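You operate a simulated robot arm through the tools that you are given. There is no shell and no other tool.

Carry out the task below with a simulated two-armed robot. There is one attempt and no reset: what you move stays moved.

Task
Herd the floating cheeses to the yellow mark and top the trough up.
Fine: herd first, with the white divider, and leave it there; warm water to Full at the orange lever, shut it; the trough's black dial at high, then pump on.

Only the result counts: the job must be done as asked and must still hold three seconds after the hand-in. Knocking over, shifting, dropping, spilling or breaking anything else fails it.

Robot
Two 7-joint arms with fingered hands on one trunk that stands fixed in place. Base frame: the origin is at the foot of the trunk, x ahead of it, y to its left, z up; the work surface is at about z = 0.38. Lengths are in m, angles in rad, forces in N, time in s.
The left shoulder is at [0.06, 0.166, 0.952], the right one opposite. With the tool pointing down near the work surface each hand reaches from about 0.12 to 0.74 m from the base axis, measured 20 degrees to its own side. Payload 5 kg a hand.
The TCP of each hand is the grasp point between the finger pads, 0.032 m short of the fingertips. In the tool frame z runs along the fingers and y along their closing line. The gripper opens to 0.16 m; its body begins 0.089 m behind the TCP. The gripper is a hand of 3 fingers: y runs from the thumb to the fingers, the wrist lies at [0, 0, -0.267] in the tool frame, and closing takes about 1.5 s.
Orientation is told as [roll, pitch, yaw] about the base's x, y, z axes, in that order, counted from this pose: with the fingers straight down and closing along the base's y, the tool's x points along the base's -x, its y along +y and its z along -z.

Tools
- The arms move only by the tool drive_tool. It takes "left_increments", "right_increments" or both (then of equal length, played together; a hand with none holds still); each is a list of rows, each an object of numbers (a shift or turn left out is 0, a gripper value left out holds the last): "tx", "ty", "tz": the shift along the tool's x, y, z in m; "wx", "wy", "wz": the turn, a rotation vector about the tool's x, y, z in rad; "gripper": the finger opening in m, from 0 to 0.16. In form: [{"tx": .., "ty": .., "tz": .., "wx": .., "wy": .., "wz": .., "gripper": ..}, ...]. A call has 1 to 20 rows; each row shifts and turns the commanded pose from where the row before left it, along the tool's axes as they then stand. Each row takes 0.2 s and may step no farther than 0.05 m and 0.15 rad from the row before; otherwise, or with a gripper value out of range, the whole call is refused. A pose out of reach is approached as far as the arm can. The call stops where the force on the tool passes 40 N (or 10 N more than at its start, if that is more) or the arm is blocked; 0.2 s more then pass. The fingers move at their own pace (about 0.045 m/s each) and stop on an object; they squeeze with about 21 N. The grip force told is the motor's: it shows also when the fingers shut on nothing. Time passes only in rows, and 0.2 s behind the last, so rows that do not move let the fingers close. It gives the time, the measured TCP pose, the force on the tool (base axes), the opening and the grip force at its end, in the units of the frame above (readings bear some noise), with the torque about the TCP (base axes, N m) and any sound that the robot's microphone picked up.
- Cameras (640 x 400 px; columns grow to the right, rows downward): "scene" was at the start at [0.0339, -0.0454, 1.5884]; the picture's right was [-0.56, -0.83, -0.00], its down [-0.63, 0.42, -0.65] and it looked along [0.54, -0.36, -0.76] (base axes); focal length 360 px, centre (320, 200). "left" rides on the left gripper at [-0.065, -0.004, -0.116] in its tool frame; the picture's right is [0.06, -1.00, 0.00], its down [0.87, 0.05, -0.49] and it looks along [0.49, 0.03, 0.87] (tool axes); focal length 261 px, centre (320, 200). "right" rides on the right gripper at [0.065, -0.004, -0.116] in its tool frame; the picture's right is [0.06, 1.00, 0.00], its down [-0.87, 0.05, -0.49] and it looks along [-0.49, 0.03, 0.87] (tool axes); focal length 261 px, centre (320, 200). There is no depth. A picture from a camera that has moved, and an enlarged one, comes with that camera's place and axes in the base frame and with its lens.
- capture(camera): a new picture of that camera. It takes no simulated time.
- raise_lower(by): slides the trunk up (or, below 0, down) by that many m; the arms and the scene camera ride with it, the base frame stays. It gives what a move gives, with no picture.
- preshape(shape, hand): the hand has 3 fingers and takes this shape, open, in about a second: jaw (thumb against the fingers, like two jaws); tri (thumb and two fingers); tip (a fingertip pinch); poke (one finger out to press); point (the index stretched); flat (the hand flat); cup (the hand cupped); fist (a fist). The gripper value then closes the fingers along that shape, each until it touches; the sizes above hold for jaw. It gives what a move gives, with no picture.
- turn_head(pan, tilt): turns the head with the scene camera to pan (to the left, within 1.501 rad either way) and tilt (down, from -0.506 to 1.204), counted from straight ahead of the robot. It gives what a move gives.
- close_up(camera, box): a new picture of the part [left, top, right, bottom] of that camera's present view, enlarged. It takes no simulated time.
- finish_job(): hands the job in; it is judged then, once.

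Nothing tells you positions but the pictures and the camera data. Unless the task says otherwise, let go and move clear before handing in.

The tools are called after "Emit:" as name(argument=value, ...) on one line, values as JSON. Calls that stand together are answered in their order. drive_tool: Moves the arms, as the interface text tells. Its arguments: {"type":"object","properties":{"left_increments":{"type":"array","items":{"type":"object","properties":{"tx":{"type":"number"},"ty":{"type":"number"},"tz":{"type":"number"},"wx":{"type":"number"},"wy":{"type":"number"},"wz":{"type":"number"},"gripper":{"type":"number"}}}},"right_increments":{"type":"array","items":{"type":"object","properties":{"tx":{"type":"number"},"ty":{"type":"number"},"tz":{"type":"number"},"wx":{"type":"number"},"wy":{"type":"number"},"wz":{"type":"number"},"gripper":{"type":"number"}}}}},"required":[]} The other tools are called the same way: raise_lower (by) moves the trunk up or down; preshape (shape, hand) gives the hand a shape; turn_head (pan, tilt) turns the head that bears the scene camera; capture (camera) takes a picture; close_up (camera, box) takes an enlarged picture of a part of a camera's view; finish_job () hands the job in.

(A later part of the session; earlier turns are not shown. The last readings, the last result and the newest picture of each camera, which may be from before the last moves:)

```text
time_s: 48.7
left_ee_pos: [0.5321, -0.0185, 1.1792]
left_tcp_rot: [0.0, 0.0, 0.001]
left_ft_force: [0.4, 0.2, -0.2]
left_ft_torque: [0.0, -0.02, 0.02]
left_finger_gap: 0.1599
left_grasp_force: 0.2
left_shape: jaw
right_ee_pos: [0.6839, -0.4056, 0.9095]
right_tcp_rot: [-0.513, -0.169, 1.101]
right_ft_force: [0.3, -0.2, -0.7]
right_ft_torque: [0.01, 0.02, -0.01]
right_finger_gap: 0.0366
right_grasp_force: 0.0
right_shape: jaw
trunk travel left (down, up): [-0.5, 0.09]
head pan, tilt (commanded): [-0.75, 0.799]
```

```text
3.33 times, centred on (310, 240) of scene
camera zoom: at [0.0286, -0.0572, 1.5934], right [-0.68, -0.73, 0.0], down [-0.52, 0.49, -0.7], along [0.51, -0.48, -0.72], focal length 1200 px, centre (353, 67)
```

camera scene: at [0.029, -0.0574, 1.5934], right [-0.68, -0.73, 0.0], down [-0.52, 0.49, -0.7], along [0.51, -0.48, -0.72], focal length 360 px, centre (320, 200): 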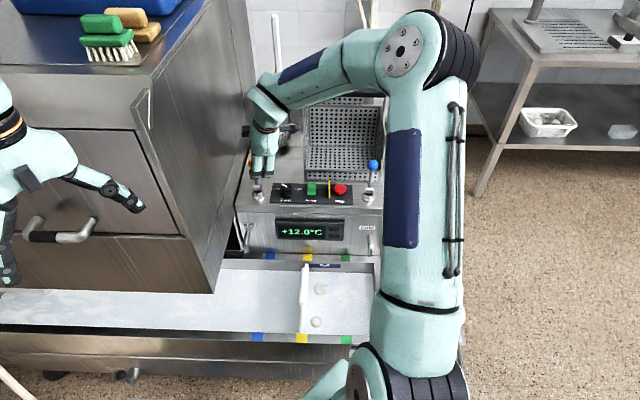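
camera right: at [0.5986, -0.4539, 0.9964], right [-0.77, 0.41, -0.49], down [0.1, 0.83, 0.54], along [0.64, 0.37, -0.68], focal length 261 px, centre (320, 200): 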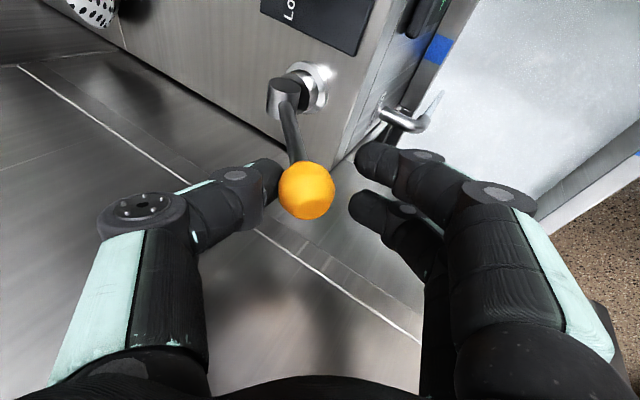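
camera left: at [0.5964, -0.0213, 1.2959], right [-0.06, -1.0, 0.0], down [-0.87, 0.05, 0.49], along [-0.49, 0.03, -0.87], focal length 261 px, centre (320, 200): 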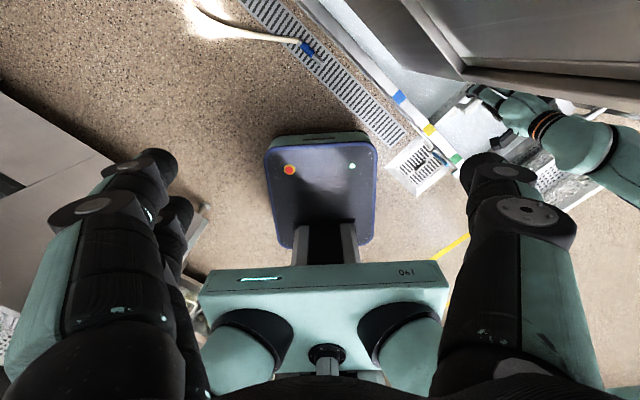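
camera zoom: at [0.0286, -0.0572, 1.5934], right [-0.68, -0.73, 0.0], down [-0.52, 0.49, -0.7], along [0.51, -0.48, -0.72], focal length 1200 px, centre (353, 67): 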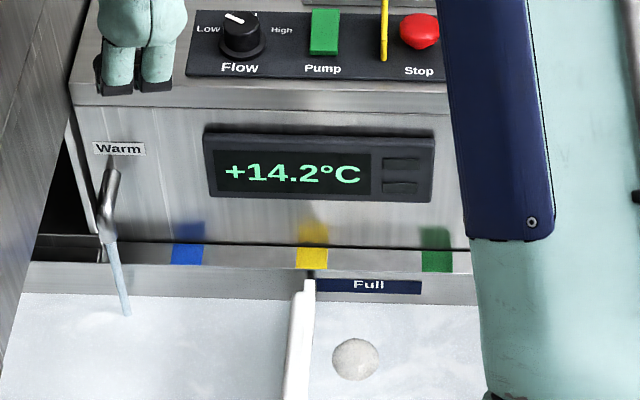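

The level now rises about 1.2 mm/s. I'll keep filling and check regularly.

Emit:
drive_tool(right_increments=[{}, {}, {}, {}, {}, {}, {}, {}, {}, {}, {}, {}, {}, {}, {}, {}, {}, {}, {}, {}])

Emit:
close_up(camera="scene", box=[290, 250, 360, 290])

```text
time_s: 52.9
left_ee_pos: [0.531, -0.0183, 1.1805]
left_tcp_rot: [-0.001, 0.0, -0.001]
left_ft_force: [-0.3, 0.3, 0.0]
left_ft_torque: [0.0, -0.02, 0.02]
left_finger_gap: 0.1599
left_grasp_force: 0.1
left_shape: jaw
right_ee_pos: [0.6832, -0.4035, 0.9069]
right_tcp_rot: [-0.513, -0.169, 1.102]
right_ft_force: [-0.3, -0.3, 0.1]
right_ft_torque: [0.0, 0.03, 0.02]
right_finger_gap: 0.0361
right_grasp_force: 0.1
right_shape: jaw
trunk travel left (down, up): [-0.5, 0.09]
head pan, tilt (commanded): [-0.75, 0.799]
```

```text
9.14 times, centred on (325, 270) of scene
camera zoom: at [0.0286, -0.0572, 1.5934], right [-0.68, -0.73, 0.0], down [-0.52, 0.49, -0.7], along [0.51, -0.48, -0.72], focal length 3292 px, centre (274, -440)
```

zoom: 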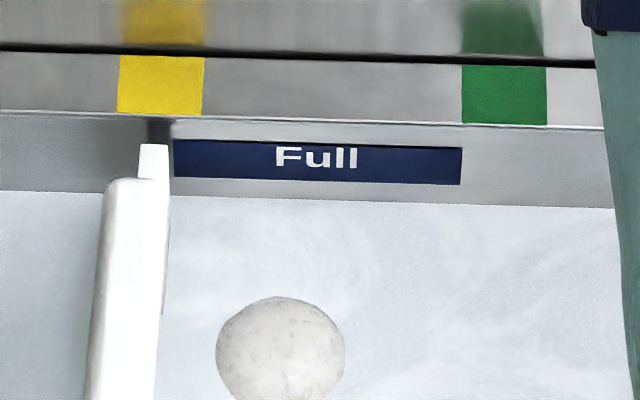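

Emit:
drive_tool(right_increments=[{}, {}, {}, {}, {}, {}, {}, {}, {}, {}, {}, {}, {}, {}, {}, {}, {}, {}, {}, {}])

Emit:
close_up(camera="scene", box=[290, 250, 360, 290])

Emit:
close_up(camera="left", box=[400, 120, 480, 200])

Emit:
capture(camera="scene")

```text
time_s: 57.1
left_ee_pos: [0.532, -0.0187, 1.18]
left_tcp_rot: [-0.002, -0.001, 0.001]
left_ft_force: [0.5, 1.6, 0.7]
left_ft_torque: [0.02, -0.01, 0.0]
left_finger_gap: 0.16
left_grasp_force: 0.0
left_shape: jaw
right_ee_pos: [0.6844, -0.404, 0.9074]
right_tcp_rot: [-0.512, -0.168, 1.103]
right_ft_force: [0.0, -0.1, 0.1]
right_ft_torque: [-0.04, -0.02, -0.02]
right_finger_gap: 0.0363
right_grasp_force: 0.1
right_shape: jaw
trunk travel left (down, up): [-0.5, 0.09]
head pan, tilt (commanded): [-0.75, 0.799]
```

```text
9.14 times, centred on (325, 270) of scene
camera zoom: at [0.0286, -0.0572, 1.5934], right [-0.68, -0.73, 0.0], down [-0.52, 0.49, -0.7], along [0.51, -0.48, -0.72], focal length 3292 px, centre (274, -440)
```

zoom: 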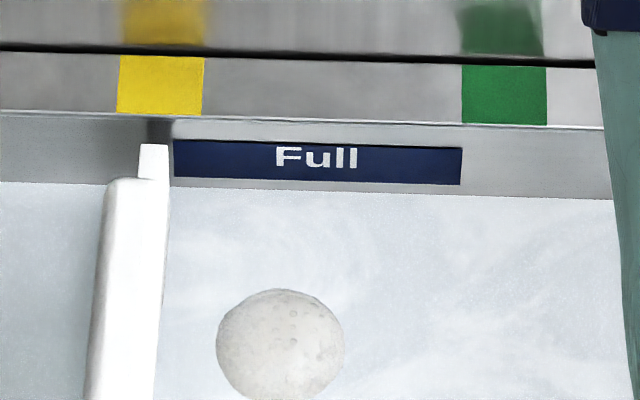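

```text
5.00 times, centred on (440, 160) of left
camera zoom: at [0.5964, -0.0219, 1.2954], right [-0.06, -1.0, 0.0], down [-0.87, 0.06, 0.49], along [-0.49, 0.03, -0.87], focal length 1303 px, centre (-280, 400)
```

zoom: 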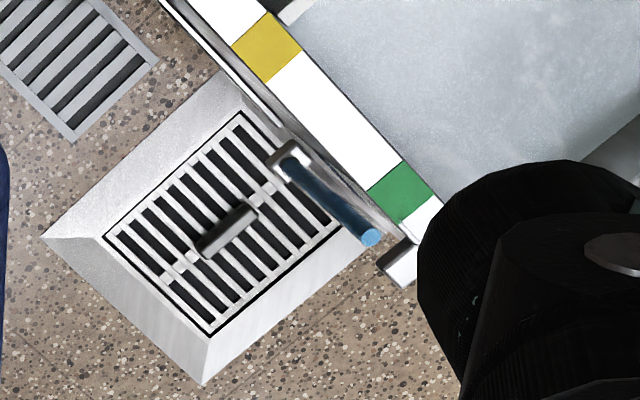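

```text
taken
camera scene: at [0.0286, -0.0572, 1.5934], right [-0.68, -0.73, 0.0], down [-0.52, 0.49, -0.7], along [0.51, -0.48, -0.72], focal length 360 px, centre (320, 200)
```

scene: 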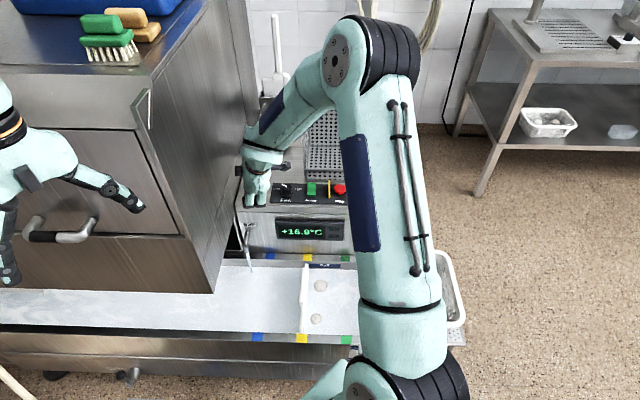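

Emit:
drive_tool(right_increments=[{}, {}, {}, {}, {}, {}, {}, {}, {}, {}, {}, {}, {}, {}, {}, {}, {}, {}, {}, {}])

Emit:
close_up(camera="scene", box=[290, 250, 360, 290])

Emit:
close_up(camera="scene", box=[230, 150, 380, 345])

```text
time_s: 61.3
left_ee_pos: [0.5314, -0.0183, 1.1803]
left_tcp_rot: [-0.001, 0.001, 0.0]
left_ft_force: [-0.6, 0.4, -0.2]
left_ft_torque: [-0.02, 0.02, 0.03]
left_finger_gap: 0.1599
left_grasp_force: 0.1
left_shape: jaw
right_ee_pos: [0.6826, -0.404, 0.907]
right_tcp_rot: [-0.514, -0.169, 1.101]
right_ft_force: [0.6, 0.3, 0.5]
right_ft_torque: [0.02, 0.0, -0.02]
right_finger_gap: 0.0367
right_grasp_force: 0.0
right_shape: jaw
trunk travel left (down, up): [-0.5, 0.09]
head pan, tilt (commanded): [-0.75, 0.799]
```

```text
9.14 times, centred on (325, 270) of scene
camera zoom: at [0.0286, -0.0572, 1.5934], right [-0.68, -0.73, 0.0], down [-0.52, 0.49, -0.7], along [0.51, -0.48, -0.72], focal length 3292 px, centre (274, -440)
```

zoom: 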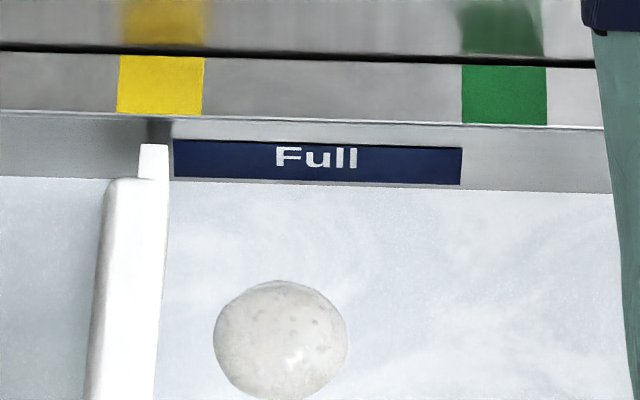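

```text
2.05 times, centred on (305, 248) of scene
camera zoom: at [0.0286, -0.0572, 1.5934], right [-0.68, -0.73, 0.0], down [-0.52, 0.49, -0.7], along [0.51, -0.48, -0.72], focal length 739 px, centre (351, 103)
```

zoom: 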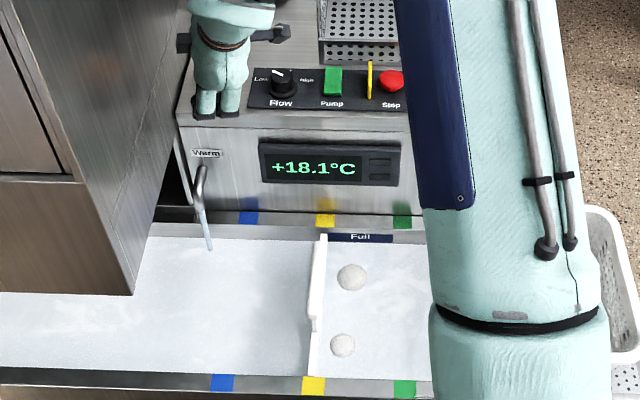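

Emit:
drive_tool(right_increments=[{}, {}, {}, {}, {}, {}, {}, {}, {}, {}, {}, {}, {}, {}, {}, {}, {}, {}, {}, {}])

Emit:
close_up(camera="scene", box=[290, 250, 360, 290])

Emit:
close_up(camera="left", box=[400, 120, 480, 200])

```text
time_s: 65.5
left_ee_pos: [0.5307, -0.0181, 1.1807]
left_tcp_rot: [-0.002, -0.001, -0.001]
left_ft_force: [-0.5, -0.1, 0.6]
left_ft_torque: [-0.01, -0.02, 0.01]
left_finger_gap: 0.1598
left_grasp_force: 0.0
left_shape: jaw
right_ee_pos: [0.6827, -0.4045, 0.9068]
right_tcp_rot: [-0.513, -0.17, 1.103]
right_ft_force: [-0.3, -0.2, -0.3]
right_ft_torque: [0.0, 0.02, -0.03]
right_finger_gap: 0.0364
right_grasp_force: 0.0
right_shape: jaw
trunk travel left (down, up): [-0.5, 0.09]
head pan, tilt (commanded): [-0.75, 0.799]
```

```text
9.14 times, centred on (325, 270) of scene
camera zoom: at [0.0286, -0.0572, 1.5934], right [-0.68, -0.73, 0.0], down [-0.52, 0.49, -0.7], along [0.51, -0.48, -0.72], focal length 3292 px, centre (274, -440)
```

zoom: 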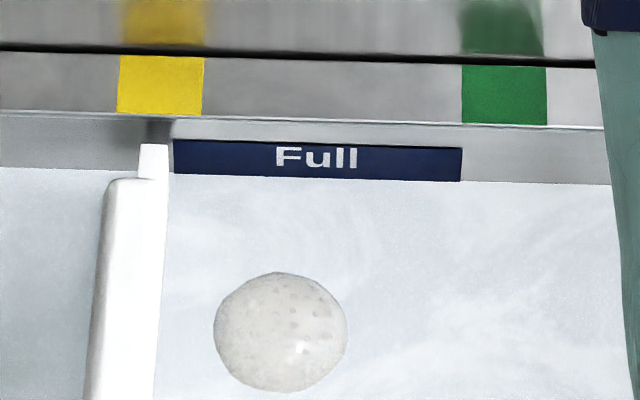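

```text
5.00 times, centred on (440, 160) of left
camera zoom: at [0.5964, -0.0219, 1.2954], right [-0.06, -1.0, 0.0], down [-0.87, 0.06, 0.49], along [-0.49, 0.03, -0.87], focal length 1303 px, centre (-280, 400)
```

zoom: 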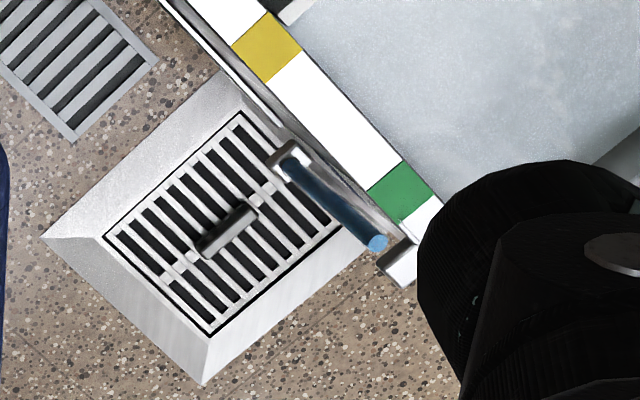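

Emit:
drive_tool(right_increments=[{}, {}, {}, {}, {}, {}, {}, {}, {}, {}, {}, {}, {}, {}, {}, {}, {}, {}, {}, {}])

Emit:
close_up(camera="scene", box=[290, 250, 360, 290])

Emit:
capture(camera="right")

```text
time_s: 69.7
left_ee_pos: [0.5314, -0.0179, 1.1815]
left_tcp_rot: [-0.001, -0.001, 0.0]
left_ft_force: [-0.5, 0.2, 0.0]
left_ft_torque: [-0.06, 0.01, 0.0]
left_finger_gap: 0.1599
left_grasp_force: 0.1
left_shape: jaw
right_ee_pos: [0.6834, -0.4048, 0.9082]
right_tcp_rot: [-0.515, -0.171, 1.101]
right_ft_force: [-0.8, 0.3, 0.1]
right_ft_torque: [0.04, 0.03, 0.05]
right_finger_gap: 0.0361
right_grasp_force: 0.1
right_shape: jaw
trunk travel left (down, up): [-0.5, 0.09]
head pan, tilt (commanded): [-0.75, 0.799]
```

```text
9.14 times, centred on (325, 270) of scene
camera zoom: at [0.0286, -0.0572, 1.5934], right [-0.68, -0.73, 0.0], down [-0.52, 0.49, -0.7], along [0.51, -0.48, -0.72], focal length 3292 px, centre (274, -440)
```

zoom: 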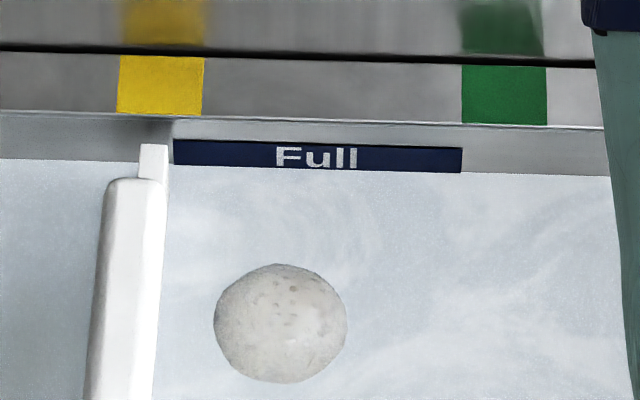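

```text
taken
camera right: at [0.5988, -0.4539, 0.9966], right [-0.77, 0.41, -0.49], down [0.1, 0.83, 0.54], along [0.64, 0.37, -0.68], focal length 261 px, centre (320, 200)
```

right: 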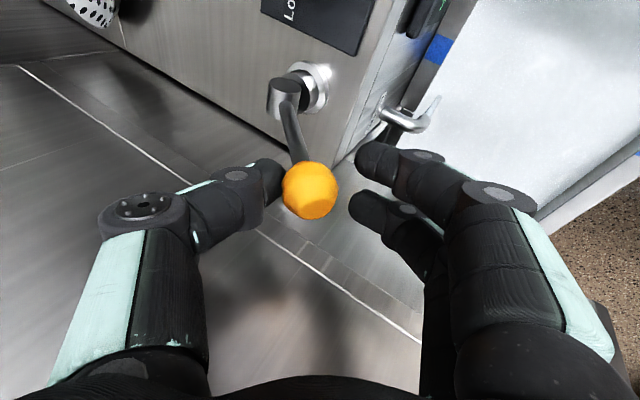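

The waterline is just below the middle of the Full plate. I'll wait about one more second, then swing the lever back to shut.

Emit:
drive_tool(right_increments=[{}, {}, {}, {}, {}, {"tx": 0.0022, "ty": -0.0136, "tz": -0.002}, {"tx": 0.0022, "ty": -0.0136, "tz": -0.002}, {"tx": 0.0024, "ty": -0.0121, "tz": -0.0006}, {"tx": 0.0028, "ty": -0.0096, "tz": 0.0024}, {"tx": 0.003, "ty": -0.0086, "tz": 0.0042}, {"tx": 0.003, "ty": -0.0086, "tz": 0.0042}, {"tx": 0.003, "ty": -0.0086, "tz": 0.0042}, {"tx": 0.0015, "ty": -0.0043, "tz": 0.0021}])

Emit:
capture(camera="right")

Emit:
close_up(camera="scene", box=[220, 180, 400, 300])

Emit:
close_up(camera="scene", box=[290, 250, 360, 290])

```text
time_s: 72.5
left_ee_pos: [0.5317, -0.0178, 1.1804]
left_tcp_rot: [-0.002, -0.001, -0.001]
left_ft_force: [-0.1, -0.6, 0.1]
left_ft_torque: [0.01, -0.02, 0.02]
left_finger_gap: 0.1597
left_grasp_force: 0.0
left_shape: jaw
right_ee_pos: [0.7394, -0.4606, 0.9323]
right_tcp_rot: [-0.514, -0.169, 1.103]
right_ft_force: [0.7, 2.1, 1.4]
right_ft_torque: [0.1, -0.05, -0.03]
right_finger_gap: 0.0364
right_grasp_force: 0.0
right_shape: jaw
trunk travel left (down, up): [-0.5, 0.09]
head pan, tilt (commanded): [-0.75, 0.799]
```

```text
taken
camera right: at [0.6545, -0.5101, 1.0211], right [-0.77, 0.41, -0.49], down [0.1, 0.83, 0.54], along [0.64, 0.37, -0.68], focal length 261 px, centre (320, 200)
```

right: 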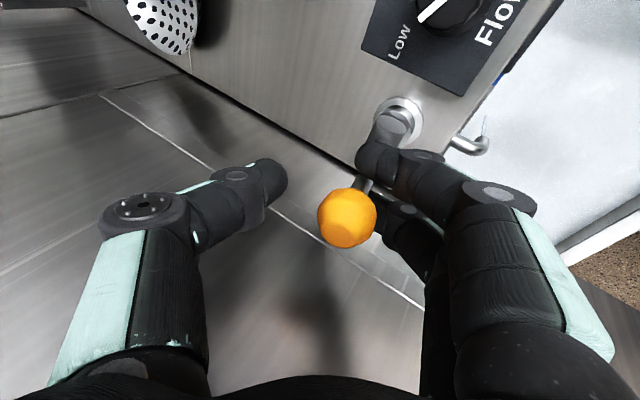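

```text
3.33 times, centred on (310, 240) of scene
camera zoom: at [0.0285, -0.0568, 1.5934], right [-0.68, -0.73, 0.0], down [-0.52, 0.49, -0.7], along [0.51, -0.48, -0.72], focal length 1200 px, centre (353, 67)
```

zoom: 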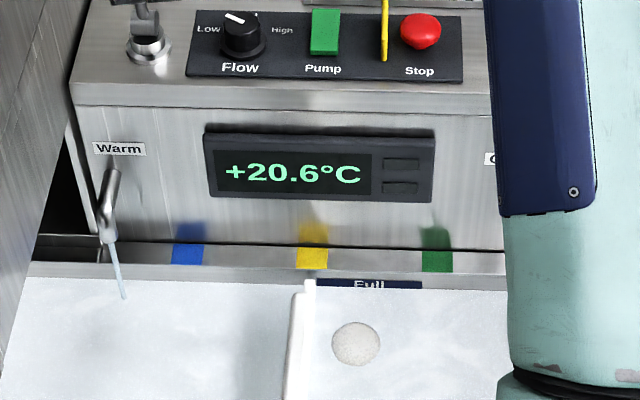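

```text
9.14 times, centred on (325, 270) of scene
camera zoom: at [0.0285, -0.0568, 1.5934], right [-0.68, -0.73, 0.0], down [-0.52, 0.49, -0.7], along [0.51, -0.48, -0.72], focal length 3292 px, centre (274, -440)
```

zoom: 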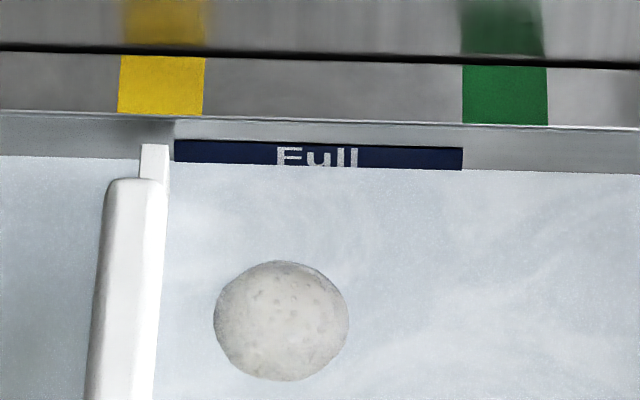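

Water still trickles, so the lever isn't fully home. I'll push it a little further back.

Emit:
drive_tool(right_increments=[{"tx": 0.0015, "ty": -0.0043, "tz": 0.0021}, {"tx": 0.0015, "ty": -0.0043, "tz": 0.0021}])

Emit:
capture(camera="right")

Emit:
close_up(camera="scene", box=[220, 180, 400, 300])

```text
time_s: 73.1
left_ee_pos: [0.5313, -0.0181, 1.1802]
left_tcp_rot: [-0.002, 0.001, 0.0]
left_ft_force: [-0.2, 0.7, -0.3]
left_ft_torque: [-0.03, -0.01, -0.01]
left_finger_gap: 0.1601
left_grasp_force: 0.0
left_shape: jaw
right_ee_pos: [0.745, -0.4664, 0.9312]
right_tcp_rot: [-0.514, -0.169, 1.102]
right_ft_force: [0.3, 5.8, 3.1]
right_ft_torque: [0.22, 0.06, -0.01]
right_finger_gap: 0.0366
right_grasp_force: 0.0
right_shape: jaw
trunk travel left (down, up): [-0.5, 0.09]
head pan, tilt (commanded): [-0.75, 0.799]
```

```text
taken
camera right: at [0.6606, -0.5168, 1.0207], right [-0.77, 0.41, -0.49], down [0.1, 0.83, 0.54], along [0.64, 0.37, -0.68], focal length 261 px, centre (320, 200)
```

right: 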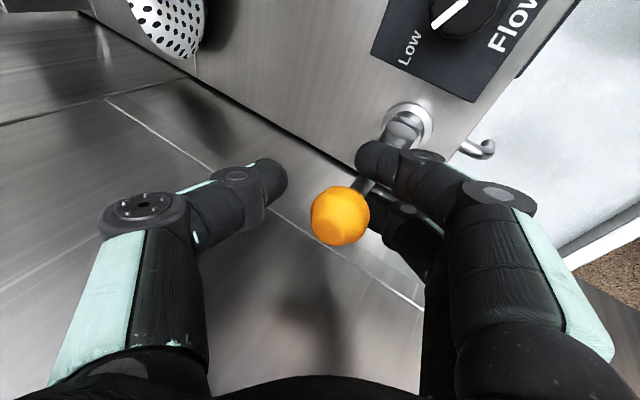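

```text
3.33 times, centred on (310, 240) of scene
camera zoom: at [0.0282, -0.0564, 1.5935], right [-0.68, -0.73, 0.0], down [-0.52, 0.49, -0.7], along [0.51, -0.48, -0.72], focal length 1200 px, centre (353, 67)
```

zoom: 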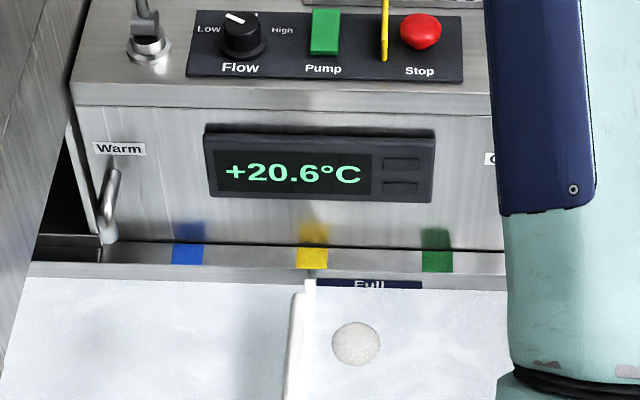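

The stream has stopped, the lever is against its stop and the ball is back where it began. I'll open the fingers and withdraw.

Emit:
drive_tool(right_increments=[{"tx": 0.0004, "ty": -0.001, "tz": 0.0005}, {"gripper": 0.075}, {}, {}, {}, {"tz": -0.015}, {"tz": -0.02}, {"tz": -0.03}, {"tz": -0.04}, {"tz": -0.04}])

Emit:
capture(camera="right")

Emit:
close_up(camera="scene", box=[220, 180, 400, 300])

Emit:
close_up(camera="scene", box=[290, 250, 360, 290])

```text
time_s: 75.3
left_ee_pos: [0.5307, -0.017, 1.1804]
left_tcp_rot: [-0.001, -0.002, 0.0]
left_ft_force: [-0.2, -0.2, -0.4]
left_ft_torque: [0.01, -0.06, 0.02]
left_finger_gap: 0.1599
left_grasp_force: 0.0
left_shape: jaw
right_ee_pos: [0.6727, -0.4533, 1.0535]
right_tcp_rot: [-0.514, -0.169, 1.1]
right_ft_force: [0.4, 0.4, 0.7]
right_ft_torque: [-0.03, 0.01, -0.01]
right_finger_gap: 0.0746
right_grasp_force: 0.1
right_shape: jaw
trunk travel left (down, up): [-0.5, 0.09]
head pan, tilt (commanded): [-0.75, 0.799]
```

```text
taken
camera right: at [0.5878, -0.5035, 1.1428], right [-0.77, 0.41, -0.49], down [0.1, 0.83, 0.54], along [0.64, 0.37, -0.68], focal length 261 px, centre (320, 200)
```

right: 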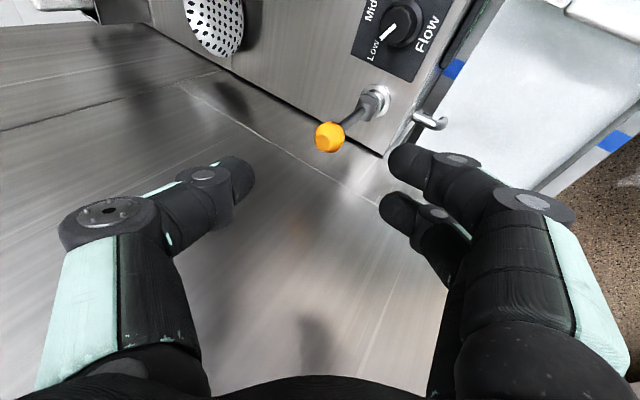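

```text
3.33 times, centred on (310, 240) of scene
camera zoom: at [0.0276, -0.0567, 1.5934], right [-0.68, -0.73, 0.0], down [-0.52, 0.49, -0.7], along [0.51, -0.48, -0.72], focal length 1200 px, centre (353, 67)
```

zoom: 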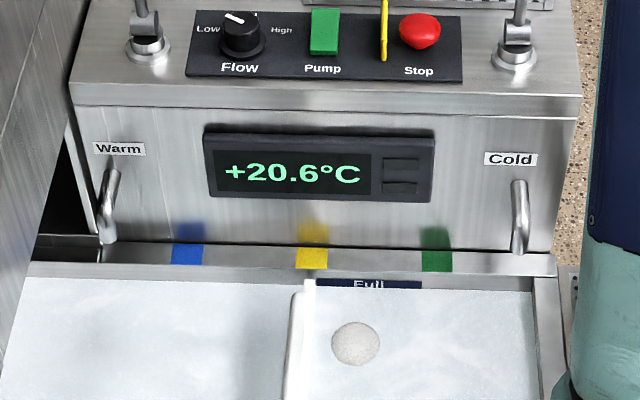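

```text
9.14 times, centred on (325, 270) of scene
camera zoom: at [0.0276, -0.0567, 1.5934], right [-0.68, -0.73, 0.0], down [-0.52, 0.49, -0.7], along [0.51, -0.48, -0.72], focal length 3292 px, centre (274, -440)
```

zoom: 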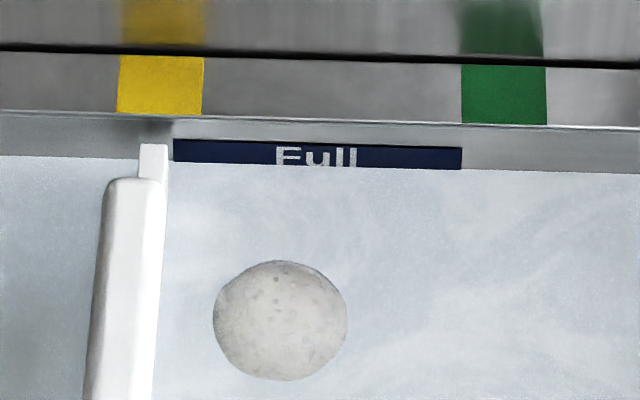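

The water is shut off with the waterline at the middle of the Full plate. I'll check the outside sight gauge too.

Emit:
capture(camera="scene")

Emit:
close_up(camera="scene", box=[335, 320, 395, 365])

Emit:
close_up(camera="left", box=[400, 120, 480, 200])

```text
taken
camera scene: at [0.0276, -0.0567, 1.5934], right [-0.68, -0.73, 0.0], down [-0.52, 0.49, -0.7], along [0.51, -0.48, -0.72], focal length 360 px, centre (320, 200)
```

scene: 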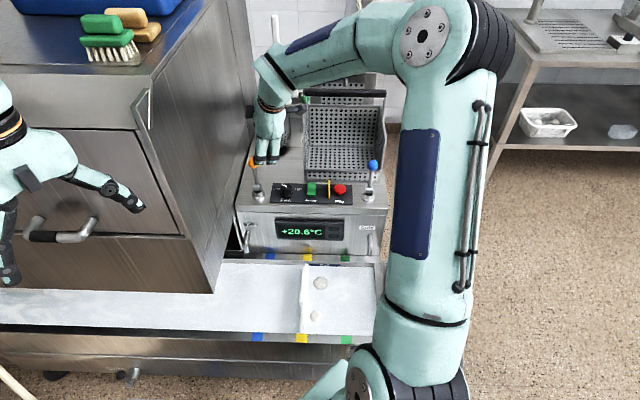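

```text
8.89 times, centred on (365, 342) of scene
camera zoom: at [0.0276, -0.0567, 1.5934], right [-0.68, -0.73, 0.0], down [-0.52, 0.49, -0.7], along [0.51, -0.48, -0.72], focal length 3200 px, centre (-80, -1067)
```

zoom: 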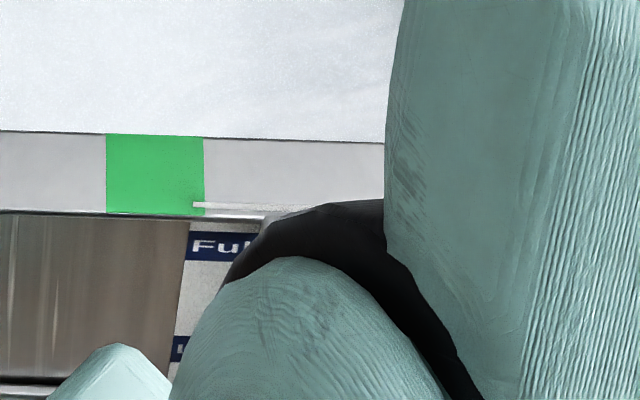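

```text
5.00 times, centred on (440, 160) of left
camera zoom: at [0.5955, -0.0215, 1.2959], right [-0.06, -1.0, 0.0], down [-0.87, 0.06, 0.49], along [-0.49, 0.03, -0.87], focal length 1303 px, centre (-280, 400)
```

zoom: 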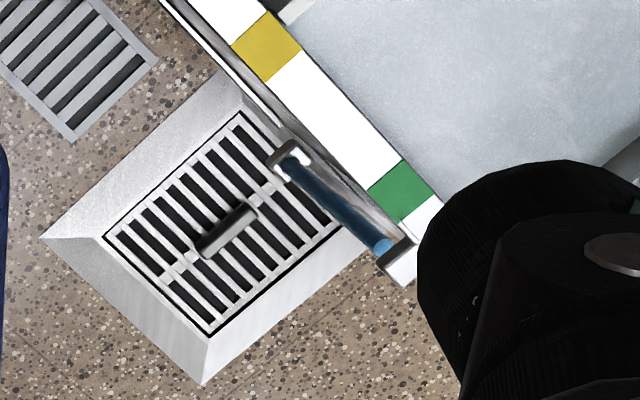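

The gauge agrees that the trough is at Full. Next is the Flow dial, so I'll bring the right hand upright above the panel, away from the cabinet, to measure the knob.

Emit:
drive_tool(right_increments=[{"tx": 0.0324, "ty": -0.0108, "gripper": 0.1}, {"tx": 0.0324, "ty": -0.0108}, {"wx": -0.127, "wy": 0.0433}, {"wx": -0.127, "wy": 0.0433}, {"wx": -0.127, "wy": 0.0433}, {"wx": -0.127, "wy": 0.0433}])

Emit:
capture(camera="right")

Emit:
capture(camera="scene")

```text
time_s: 76.7
left_ee_pos: [0.5324, -0.0188, 1.1804]
left_tcp_rot: [0.0, 0.003, -0.001]
left_ft_force: [-0.4, -0.8, -0.5]
left_ft_torque: [-0.01, 0.0, -0.01]
left_finger_gap: 0.16
left_grasp_force: 0.1
left_shape: jaw
right_ee_pos: [0.6602, -0.5235, 1.0531]
right_tcp_rot: [-0.191, -0.068, 1.065]
right_ft_force: [0.2, -1.1, -0.2]
right_ft_torque: [0.02, 0.02, 0.04]
right_finger_gap: 0.0998
right_grasp_force: 0.0
right_shape: jaw
right hand out of reach, approached as far as the arm can: row 5, 6
trunk travel left (down, up): [-0.5, 0.09]
head pan, tilt (commanded): [-0.75, 0.799]
```

```text
taken
camera right: at [0.6092, -0.5793, 1.163], right [-0.88, 0.43, -0.19], down [0.28, 0.8, 0.53], along [0.38, 0.41, -0.83], focal length 261 px, centre (320, 200)
```

right: 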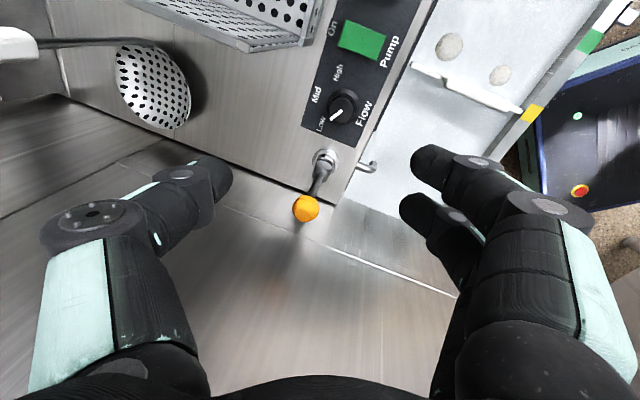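

```text
taken
camera scene: at [0.0288, -0.0588, 1.5934], right [-0.68, -0.73, 0.0], down [-0.53, 0.49, -0.7], along [0.51, -0.47, -0.72], focal length 360 px, centre (320, 200)
```

scene: 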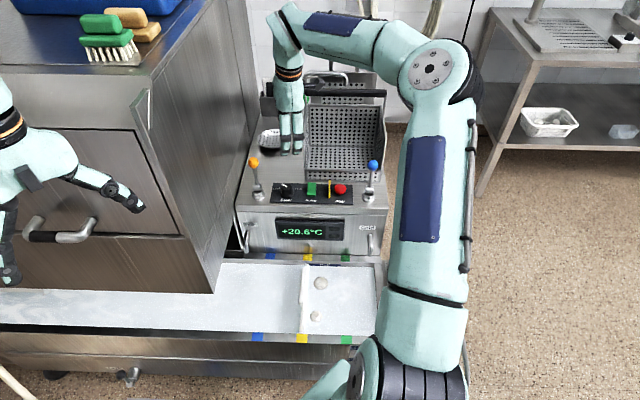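

The knob top is near (0.679, -0.527, 0.828), close to this arm's reach limit with an upright hand. I'll raise the trunk for more reach.

Emit:
raise_lower(by=0.085)

Emit:
capture(camera="right")

Emit:
capture(camera="scene")

```text
time_s: 77.9
left_ee_pos: [0.5309, -0.0175, 1.2647]
left_tcp_rot: [-0.002, 0.002, 0.001]
left_ft_force: [0.3, 0.4, 0.4]
left_ft_torque: [0.0, -0.05, 0.02]
left_finger_gap: 0.1599
left_grasp_force: 0.1
left_shape: jaw
right_ee_pos: [0.6606, -0.5222, 1.1393]
right_tcp_rot: [-0.191, -0.067, 1.065]
right_ft_force: [0.2, -0.2, -0.1]
right_ft_torque: [0.02, 0.03, 0.01]
right_finger_gap: 0.0998
right_grasp_force: 0.1
right_shape: jaw
trunk travel left (down, up): [-0.585, 0.005]
head pan, tilt (commanded): [-0.75, 0.799]
```

```text
taken
camera right: at [0.6087, -0.5785, 1.2486], right [-0.88, 0.43, -0.19], down [0.28, 0.8, 0.53], along [0.38, 0.41, -0.83], focal length 261 px, centre (320, 200)
```

right: 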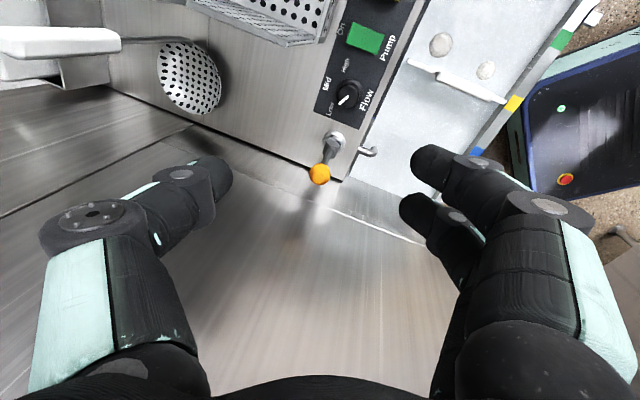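

```text
taken
camera scene: at [0.0288, -0.0572, 1.6783], right [-0.68, -0.73, 0.0], down [-0.52, 0.49, -0.7], along [0.51, -0.48, -0.72], focal length 360 px, centre (320, 200)
```

scene: 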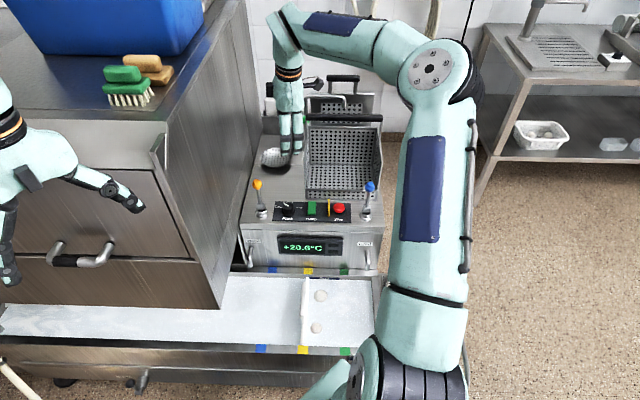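

Emit:
drive_tool(right_increments=[{"tx": 0.0022, "ty": 0.0062, "tz": 0.0318, "gripper": 0.06}, {"tx": 0.0022, "ty": 0.0062, "tz": 0.0318}, {"tx": 0.0022, "ty": 0.0062, "tz": 0.0318}, {"tx": 0.0022, "ty": 0.0062, "tz": 0.0318}, {"wx": -0.095, "wy": 0.0345}, {"wx": -0.095, "wy": 0.0345}, {"wz": -0.12}, {"wz": -0.12}])

Emit:
capture(camera="right")

Emit:
close_up(camera="scene", box=[220, 80, 400, 260])

```text
time_s: 79.7
left_ee_pos: [0.5322, -0.0183, 1.2647]
left_tcp_rot: [-0.001, 0.0, -0.001]
left_ft_force: [0.2, -0.2, -0.2]
left_ft_torque: [-0.01, -0.01, 0.01]
left_finger_gap: 0.16
left_grasp_force: 0.1
left_shape: jaw
right_ee_pos: [0.6583, -0.5236, 1.0114]
right_tcp_rot: [-0.051, -0.017, 1.059]
right_ft_force: [-0.1, -0.4, 0.1]
right_ft_torque: [0.0, 0.0, -0.04]
right_finger_gap: 0.0603
right_grasp_force: 0.1
right_shape: jaw
right hand out of reach, approached as far as the arm can: row 6, 7, 8
trunk travel left (down, up): [-0.585, 0.005]
head pan, tilt (commanded): [-0.75, 0.799]
```

```text
taken
camera right: at [0.6235, -0.5819, 1.124], right [-0.9, 0.44, -0.05], down [0.35, 0.79, 0.5], along [0.26, 0.43, -0.86], focal length 261 px, centre (320, 200)
```

right: 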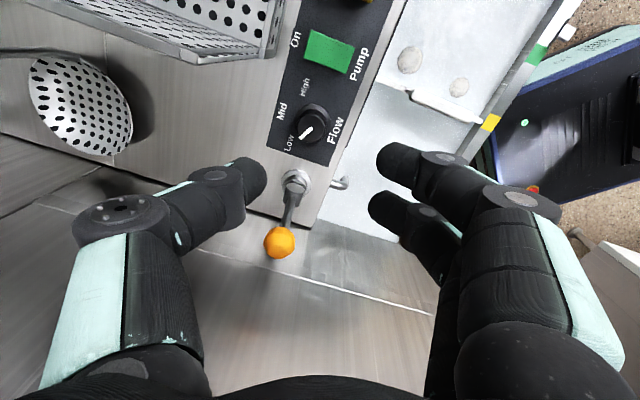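

```text
2.22 times, centred on (310, 170) of scene
camera zoom: at [0.0285, -0.0576, 1.6784], right [-0.68, -0.73, 0.0], down [-0.52, 0.49, -0.7], along [0.51, -0.47, -0.72], focal length 800 px, centre (342, 267)
```

zoom: 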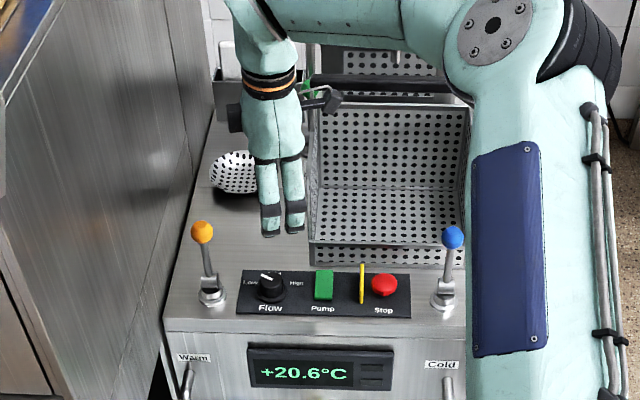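

Emit:
drive_tool(right_increments=[{"tz": 0.03}, {"tz": 0.03}])

```text
time_s: 80.3
left_ee_pos: [0.5316, -0.0183, 1.2653]
left_tcp_rot: [0.0, 0.002, 0.0]
left_ft_force: [0.1, 0.9, 0.2]
left_ft_torque: [-0.01, 0.01, -0.02]
left_finger_gap: 0.16
left_grasp_force: 0.0
left_shape: jaw
right_ee_pos: [0.6646, -0.5242, 0.9505]
right_tcp_rot: [-0.05, -0.02, 1.057]
right_ft_force: [0.1, 0.8, -0.1]
right_ft_torque: [-0.02, 0.01, -0.01]
right_finger_gap: 0.0604
right_grasp_force: 0.1
right_shape: jaw
trunk travel left (down, up): [-0.585, 0.005]
head pan, tilt (commanded): [-0.75, 0.799]
```

Emit:
capture(camera="right")

Emit:
close_up(camera="right", box=[240, 60, 400, 180])

```text
taken
camera right: at [0.6302, -0.5816, 1.0643], right [-0.9, 0.44, -0.05], down [0.35, 0.79, 0.5], along [0.26, 0.43, -0.86], focal length 261 px, centre (320, 200)
```

right: 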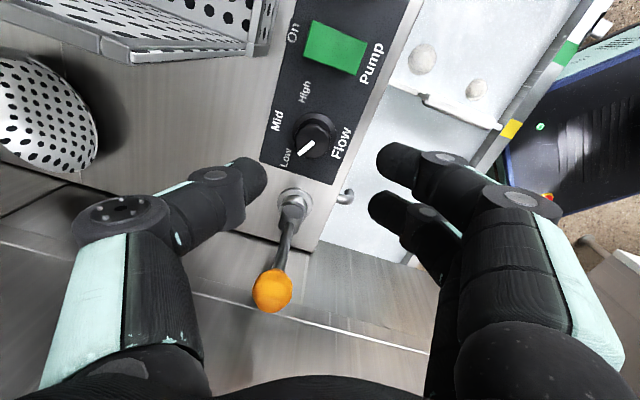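

```text
3.33 times, centred on (320, 120) of right
camera zoom: at [0.6302, -0.5816, 1.0643], right [-0.9, 0.44, -0.05], down [0.35, 0.79, 0.5], along [0.26, 0.43, -0.86], focal length 869 px, centre (320, 467)
```

zoom: 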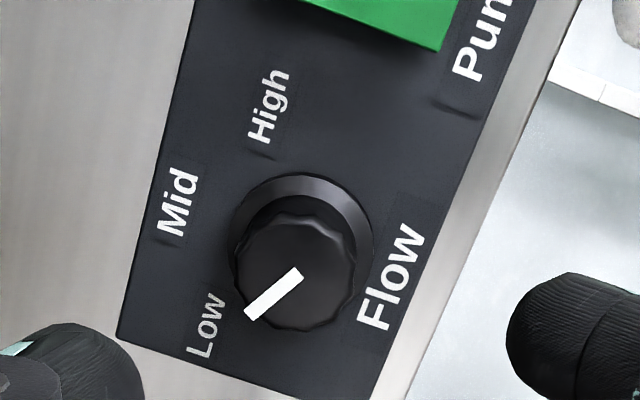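

I can see the dial clearly: the pointer is at Low (about +17°), with Mid at -45° and High at about -104°, so it needs about 120° clockwise. I'll move above the knob and turn the wrist back for a long stroke.

Emit:
drive_tool(right_increments=[{"tx": -0.003, "ty": -0.0057, "tz": 0.0255}, {"tx": -0.003, "ty": -0.0056, "tz": 0.0255}, {"wx": -0.05, "wy": 0.02}, {"wz": -0.1}, {"wz": -0.1}, {"wz": -0.1}])

Emit:
capture(camera="right")

Emit:
close_up(camera="scene", box=[220, 80, 400, 260])

```text
time_s: 81.7
left_ee_pos: [0.5321, -0.0174, 1.2653]
left_tcp_rot: [0.0, 0.0, 0.002]
left_ft_force: [0.7, 0.4, 0.4]
left_ft_torque: [-0.02, 0.0, -0.02]
left_finger_gap: 0.1599
left_grasp_force: 0.0
left_shape: jaw
right_ee_pos: [0.6799, -0.5253, 0.9015]
right_tcp_rot: [-0.001, 0.003, 1.055]
right_ft_force: [0.3, -0.1, 0.7]
right_ft_torque: [0.0, 0.02, 0.0]
right_finger_gap: 0.0607
right_grasp_force: 0.0
right_shape: jaw
right hand out of reach, approached as far as the arm can: row 4, 5, 6
trunk travel left (down, up): [-0.585, 0.005]
head pan, tilt (commanded): [-0.75, 0.799]
```

```text
taken
camera right: at [0.6511, -0.5844, 1.0155], right [-0.9, 0.44, 0.0], down [0.38, 0.78, 0.49], along [0.21, 0.44, -0.87], focal length 261 px, centre (320, 200)
```

right: 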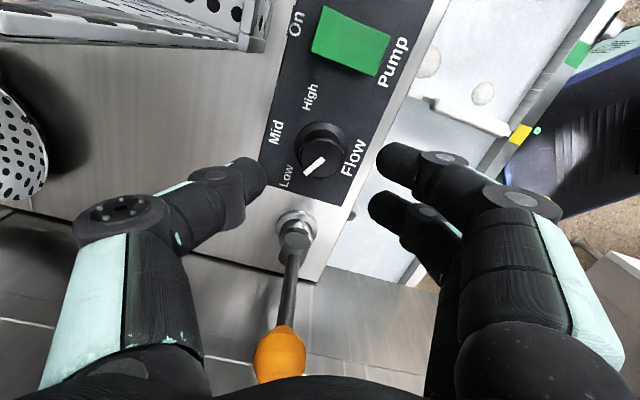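

```text
2.22 times, centred on (310, 170) of scene
camera zoom: at [0.0285, -0.0568, 1.6784], right [-0.68, -0.73, 0.0], down [-0.52, 0.49, -0.7], along [0.51, -0.48, -0.72], focal length 800 px, centre (342, 267)
```

zoom: 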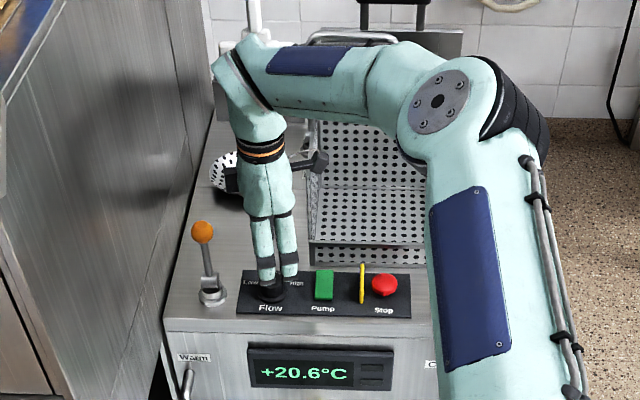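

The wrist limit is at yaw ≈1.05, so I'll turn the knob in two strokes. First I'll check the hand's side parts against the orange ball before going down.

Emit:
close_up(camera="scene", box=[260, 100, 340, 230])

Emit:
close_up(camera="right", box=[180, 200, 440, 400])

```text
3.08 times, centred on (300, 165) of scene
camera zoom: at [0.0285, -0.0568, 1.6784], right [-0.68, -0.73, 0.0], down [-0.52, 0.49, -0.7], along [0.51, -0.48, -0.72], focal length 1108 px, centre (382, 308)
```

zoom: 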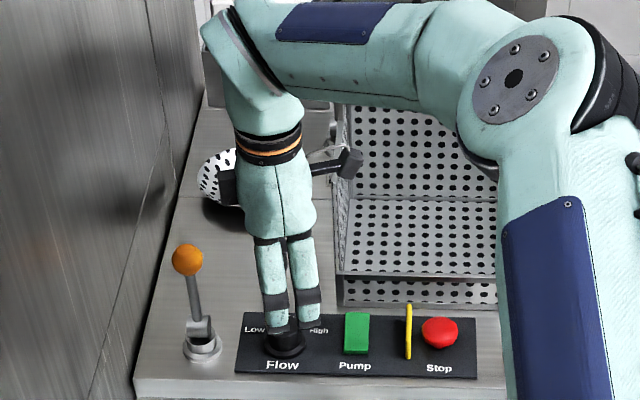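

```text
2.00 times, centred on (310, 300) of right
camera zoom: at [0.6511, -0.5844, 1.0155], right [-0.9, 0.44, 0.0], down [0.38, 0.78, 0.49], along [0.21, 0.44, -0.87], focal length 521 px, centre (340, 0)
```

zoom: 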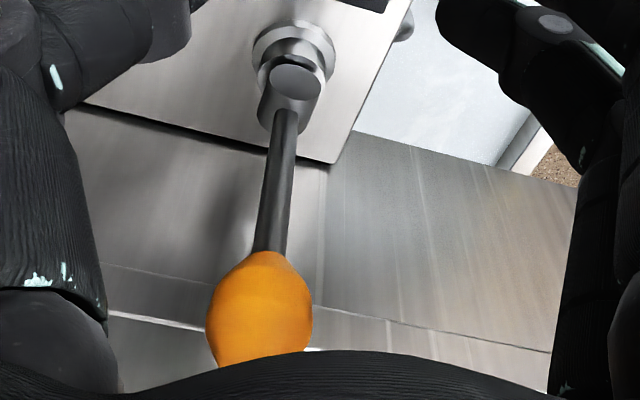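

The side box and ball are clear of each other, and the knob is centred under the hand. I'll descend so the fingertips straddle the knob, then close.

Emit:
drive_tool(right_increments=[{"tz": 0.02}, {"tz": 0.02}, {"tz": 0.012}, {"tz": 0.006}])

Emit:
capture(camera="right")

Emit:
close_up(camera="scene", box=[240, 110, 360, 230])

```text
time_s: 82.7
left_ee_pos: [0.532, -0.0172, 1.2651]
left_tcp_rot: [-0.002, 0.0, 0.001]
left_ft_force: [-0.1, -0.2, 1.6]
left_ft_torque: [0.02, -0.01, 0.02]
left_finger_gap: 0.1598
left_grasp_force: 0.0
left_shape: jaw
right_ee_pos: [0.6806, -0.5255, 0.8407]
right_tcp_rot: [-0.001, 0.004, 1.056]
right_ft_force: [-0.8, 1.1, -0.1]
right_ft_torque: [-0.01, -0.01, 0.02]
right_finger_gap: 0.0604
right_grasp_force: 0.0
right_shape: jaw
trunk travel left (down, up): [-0.585, 0.005]
head pan, tilt (commanded): [-0.75, 0.799]
```

```text
taken
camera right: at [0.6514, -0.584, 0.9563], right [-0.9, 0.44, 0.0], down [0.38, 0.79, 0.49], along [0.21, 0.44, -0.87], focal length 261 px, centre (320, 200)
```

right: 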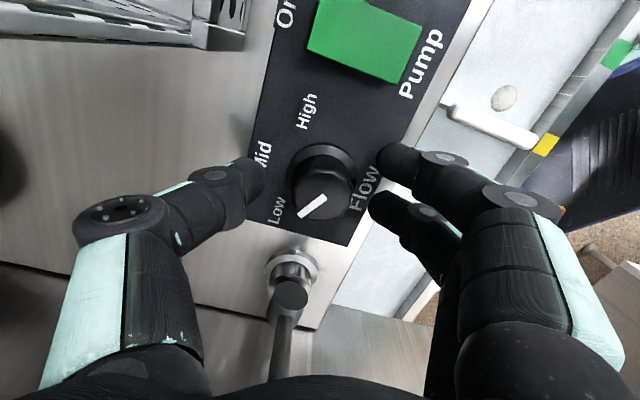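

```text
3.33 times, centred on (300, 170) of scene
camera zoom: at [0.0286, -0.0572, 1.6784], right [-0.68, -0.73, 0.0], down [-0.52, 0.49, -0.7], along [0.51, -0.48, -0.72], focal length 1200 px, centre (387, 300)
```

zoom: 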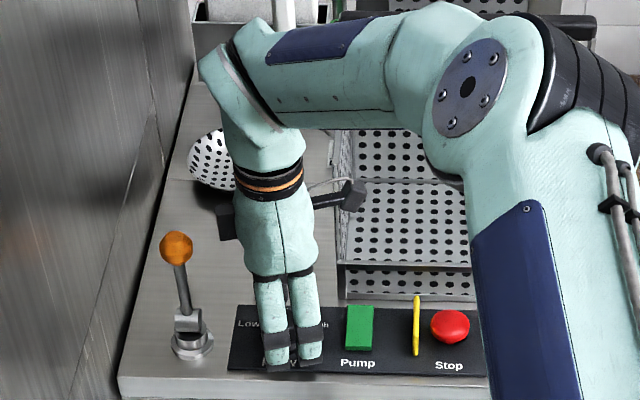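

Emit:
drive_tool(right_increments=[{"gripper": 0.0}, {}, {}, {}, {}, {}])

Emit:
capture(camera="right")

```text
time_s: 84.1
left_ee_pos: [0.5312, -0.0187, 1.2657]
left_tcp_rot: [-0.002, 0.0, 0.0]
left_ft_force: [0.4, 0.1, -0.3]
left_ft_torque: [-0.02, -0.01, 0.05]
left_finger_gap: 0.1601
left_grasp_force: 0.0
left_shape: jaw
right_ee_pos: [0.68, -0.5241, 0.8424]
right_tcp_rot: [0.0, 0.004, 1.054]
right_ft_force: [-0.8, 0.8, -0.6]
right_ft_torque: [0.13, 0.25, -0.01]
right_finger_gap: 0.0244
right_grasp_force: 20.6
right_shape: jaw
trunk travel left (down, up): [-0.585, 0.005]
head pan, tilt (commanded): [-0.75, 0.799]
```

```text
taken
camera right: at [0.6513, -0.584, 0.9563], right [-0.9, 0.44, 0.0], down [0.38, 0.78, 0.49], along [0.21, 0.44, -0.87], focal length 261 px, centre (320, 200)
```

right: 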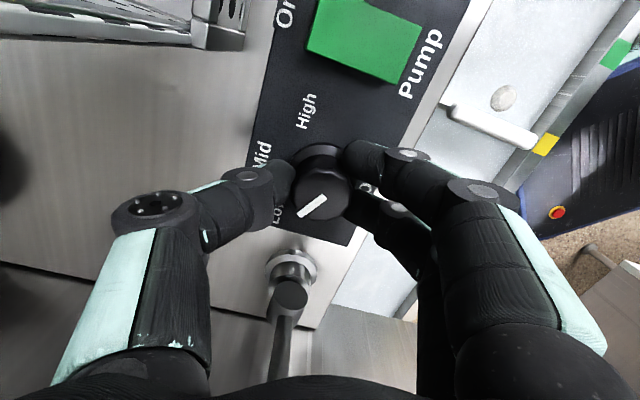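

The knob is gripped. I'll turn it clockwise seen from above in small steps, checking partway.

Emit:
drive_tool(right_increments=[{"wz": 0.08}, {"wz": 0.08}, {"wz": 0.08}, {"wz": 0.08}, {"wz": 0.08}])

Emit:
capture(camera="right")

Emit:
close_up(camera="scene", box=[240, 110, 360, 230])

```text
time_s: 85.3
left_ee_pos: [0.5323, -0.0178, 1.2667]
left_tcp_rot: [0.0, 0.003, -0.002]
left_ft_force: [-0.2, -0.5, 0.7]
left_ft_torque: [0.03, 0.02, -0.03]
left_finger_gap: 0.16
left_grasp_force: 0.1
left_shape: jaw
right_ee_pos: [0.6794, -0.5242, 0.8423]
right_tcp_rot: [-0.001, 0.003, 0.653]
right_ft_force: [-1.7, -0.5, -2.4]
right_ft_torque: [0.22, 0.2, 0.01]
right_finger_gap: 0.0238
right_grasp_force: 20.4
right_shape: jaw
trunk travel left (down, up): [-0.585, 0.005]
head pan, tilt (commanded): [-0.75, 0.799]
```

```text
taken
camera right: at [0.6295, -0.5677, 0.9565], right [-0.66, 0.75, 0.0], down [0.66, 0.57, 0.49], along [0.37, 0.32, -0.87], focal length 261 px, centre (320, 200)
```

right: 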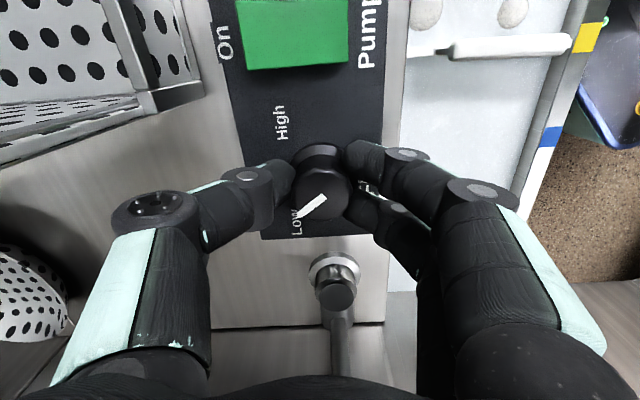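

```text
3.33 times, centred on (300, 170) of scene
camera zoom: at [0.0288, -0.0574, 1.6784], right [-0.68, -0.73, 0.0], down [-0.52, 0.49, -0.7], along [0.51, -0.48, -0.72], focal length 1200 px, centre (387, 300)
```

zoom: 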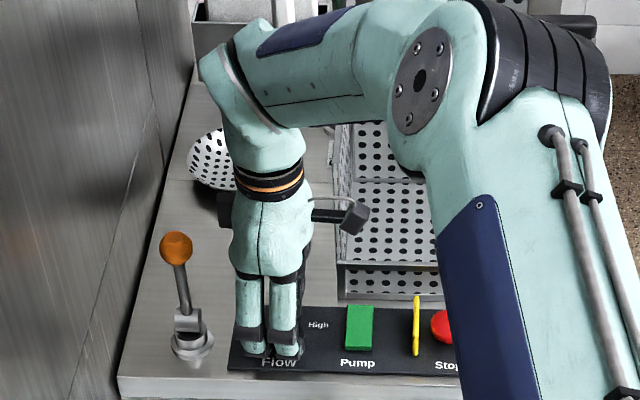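

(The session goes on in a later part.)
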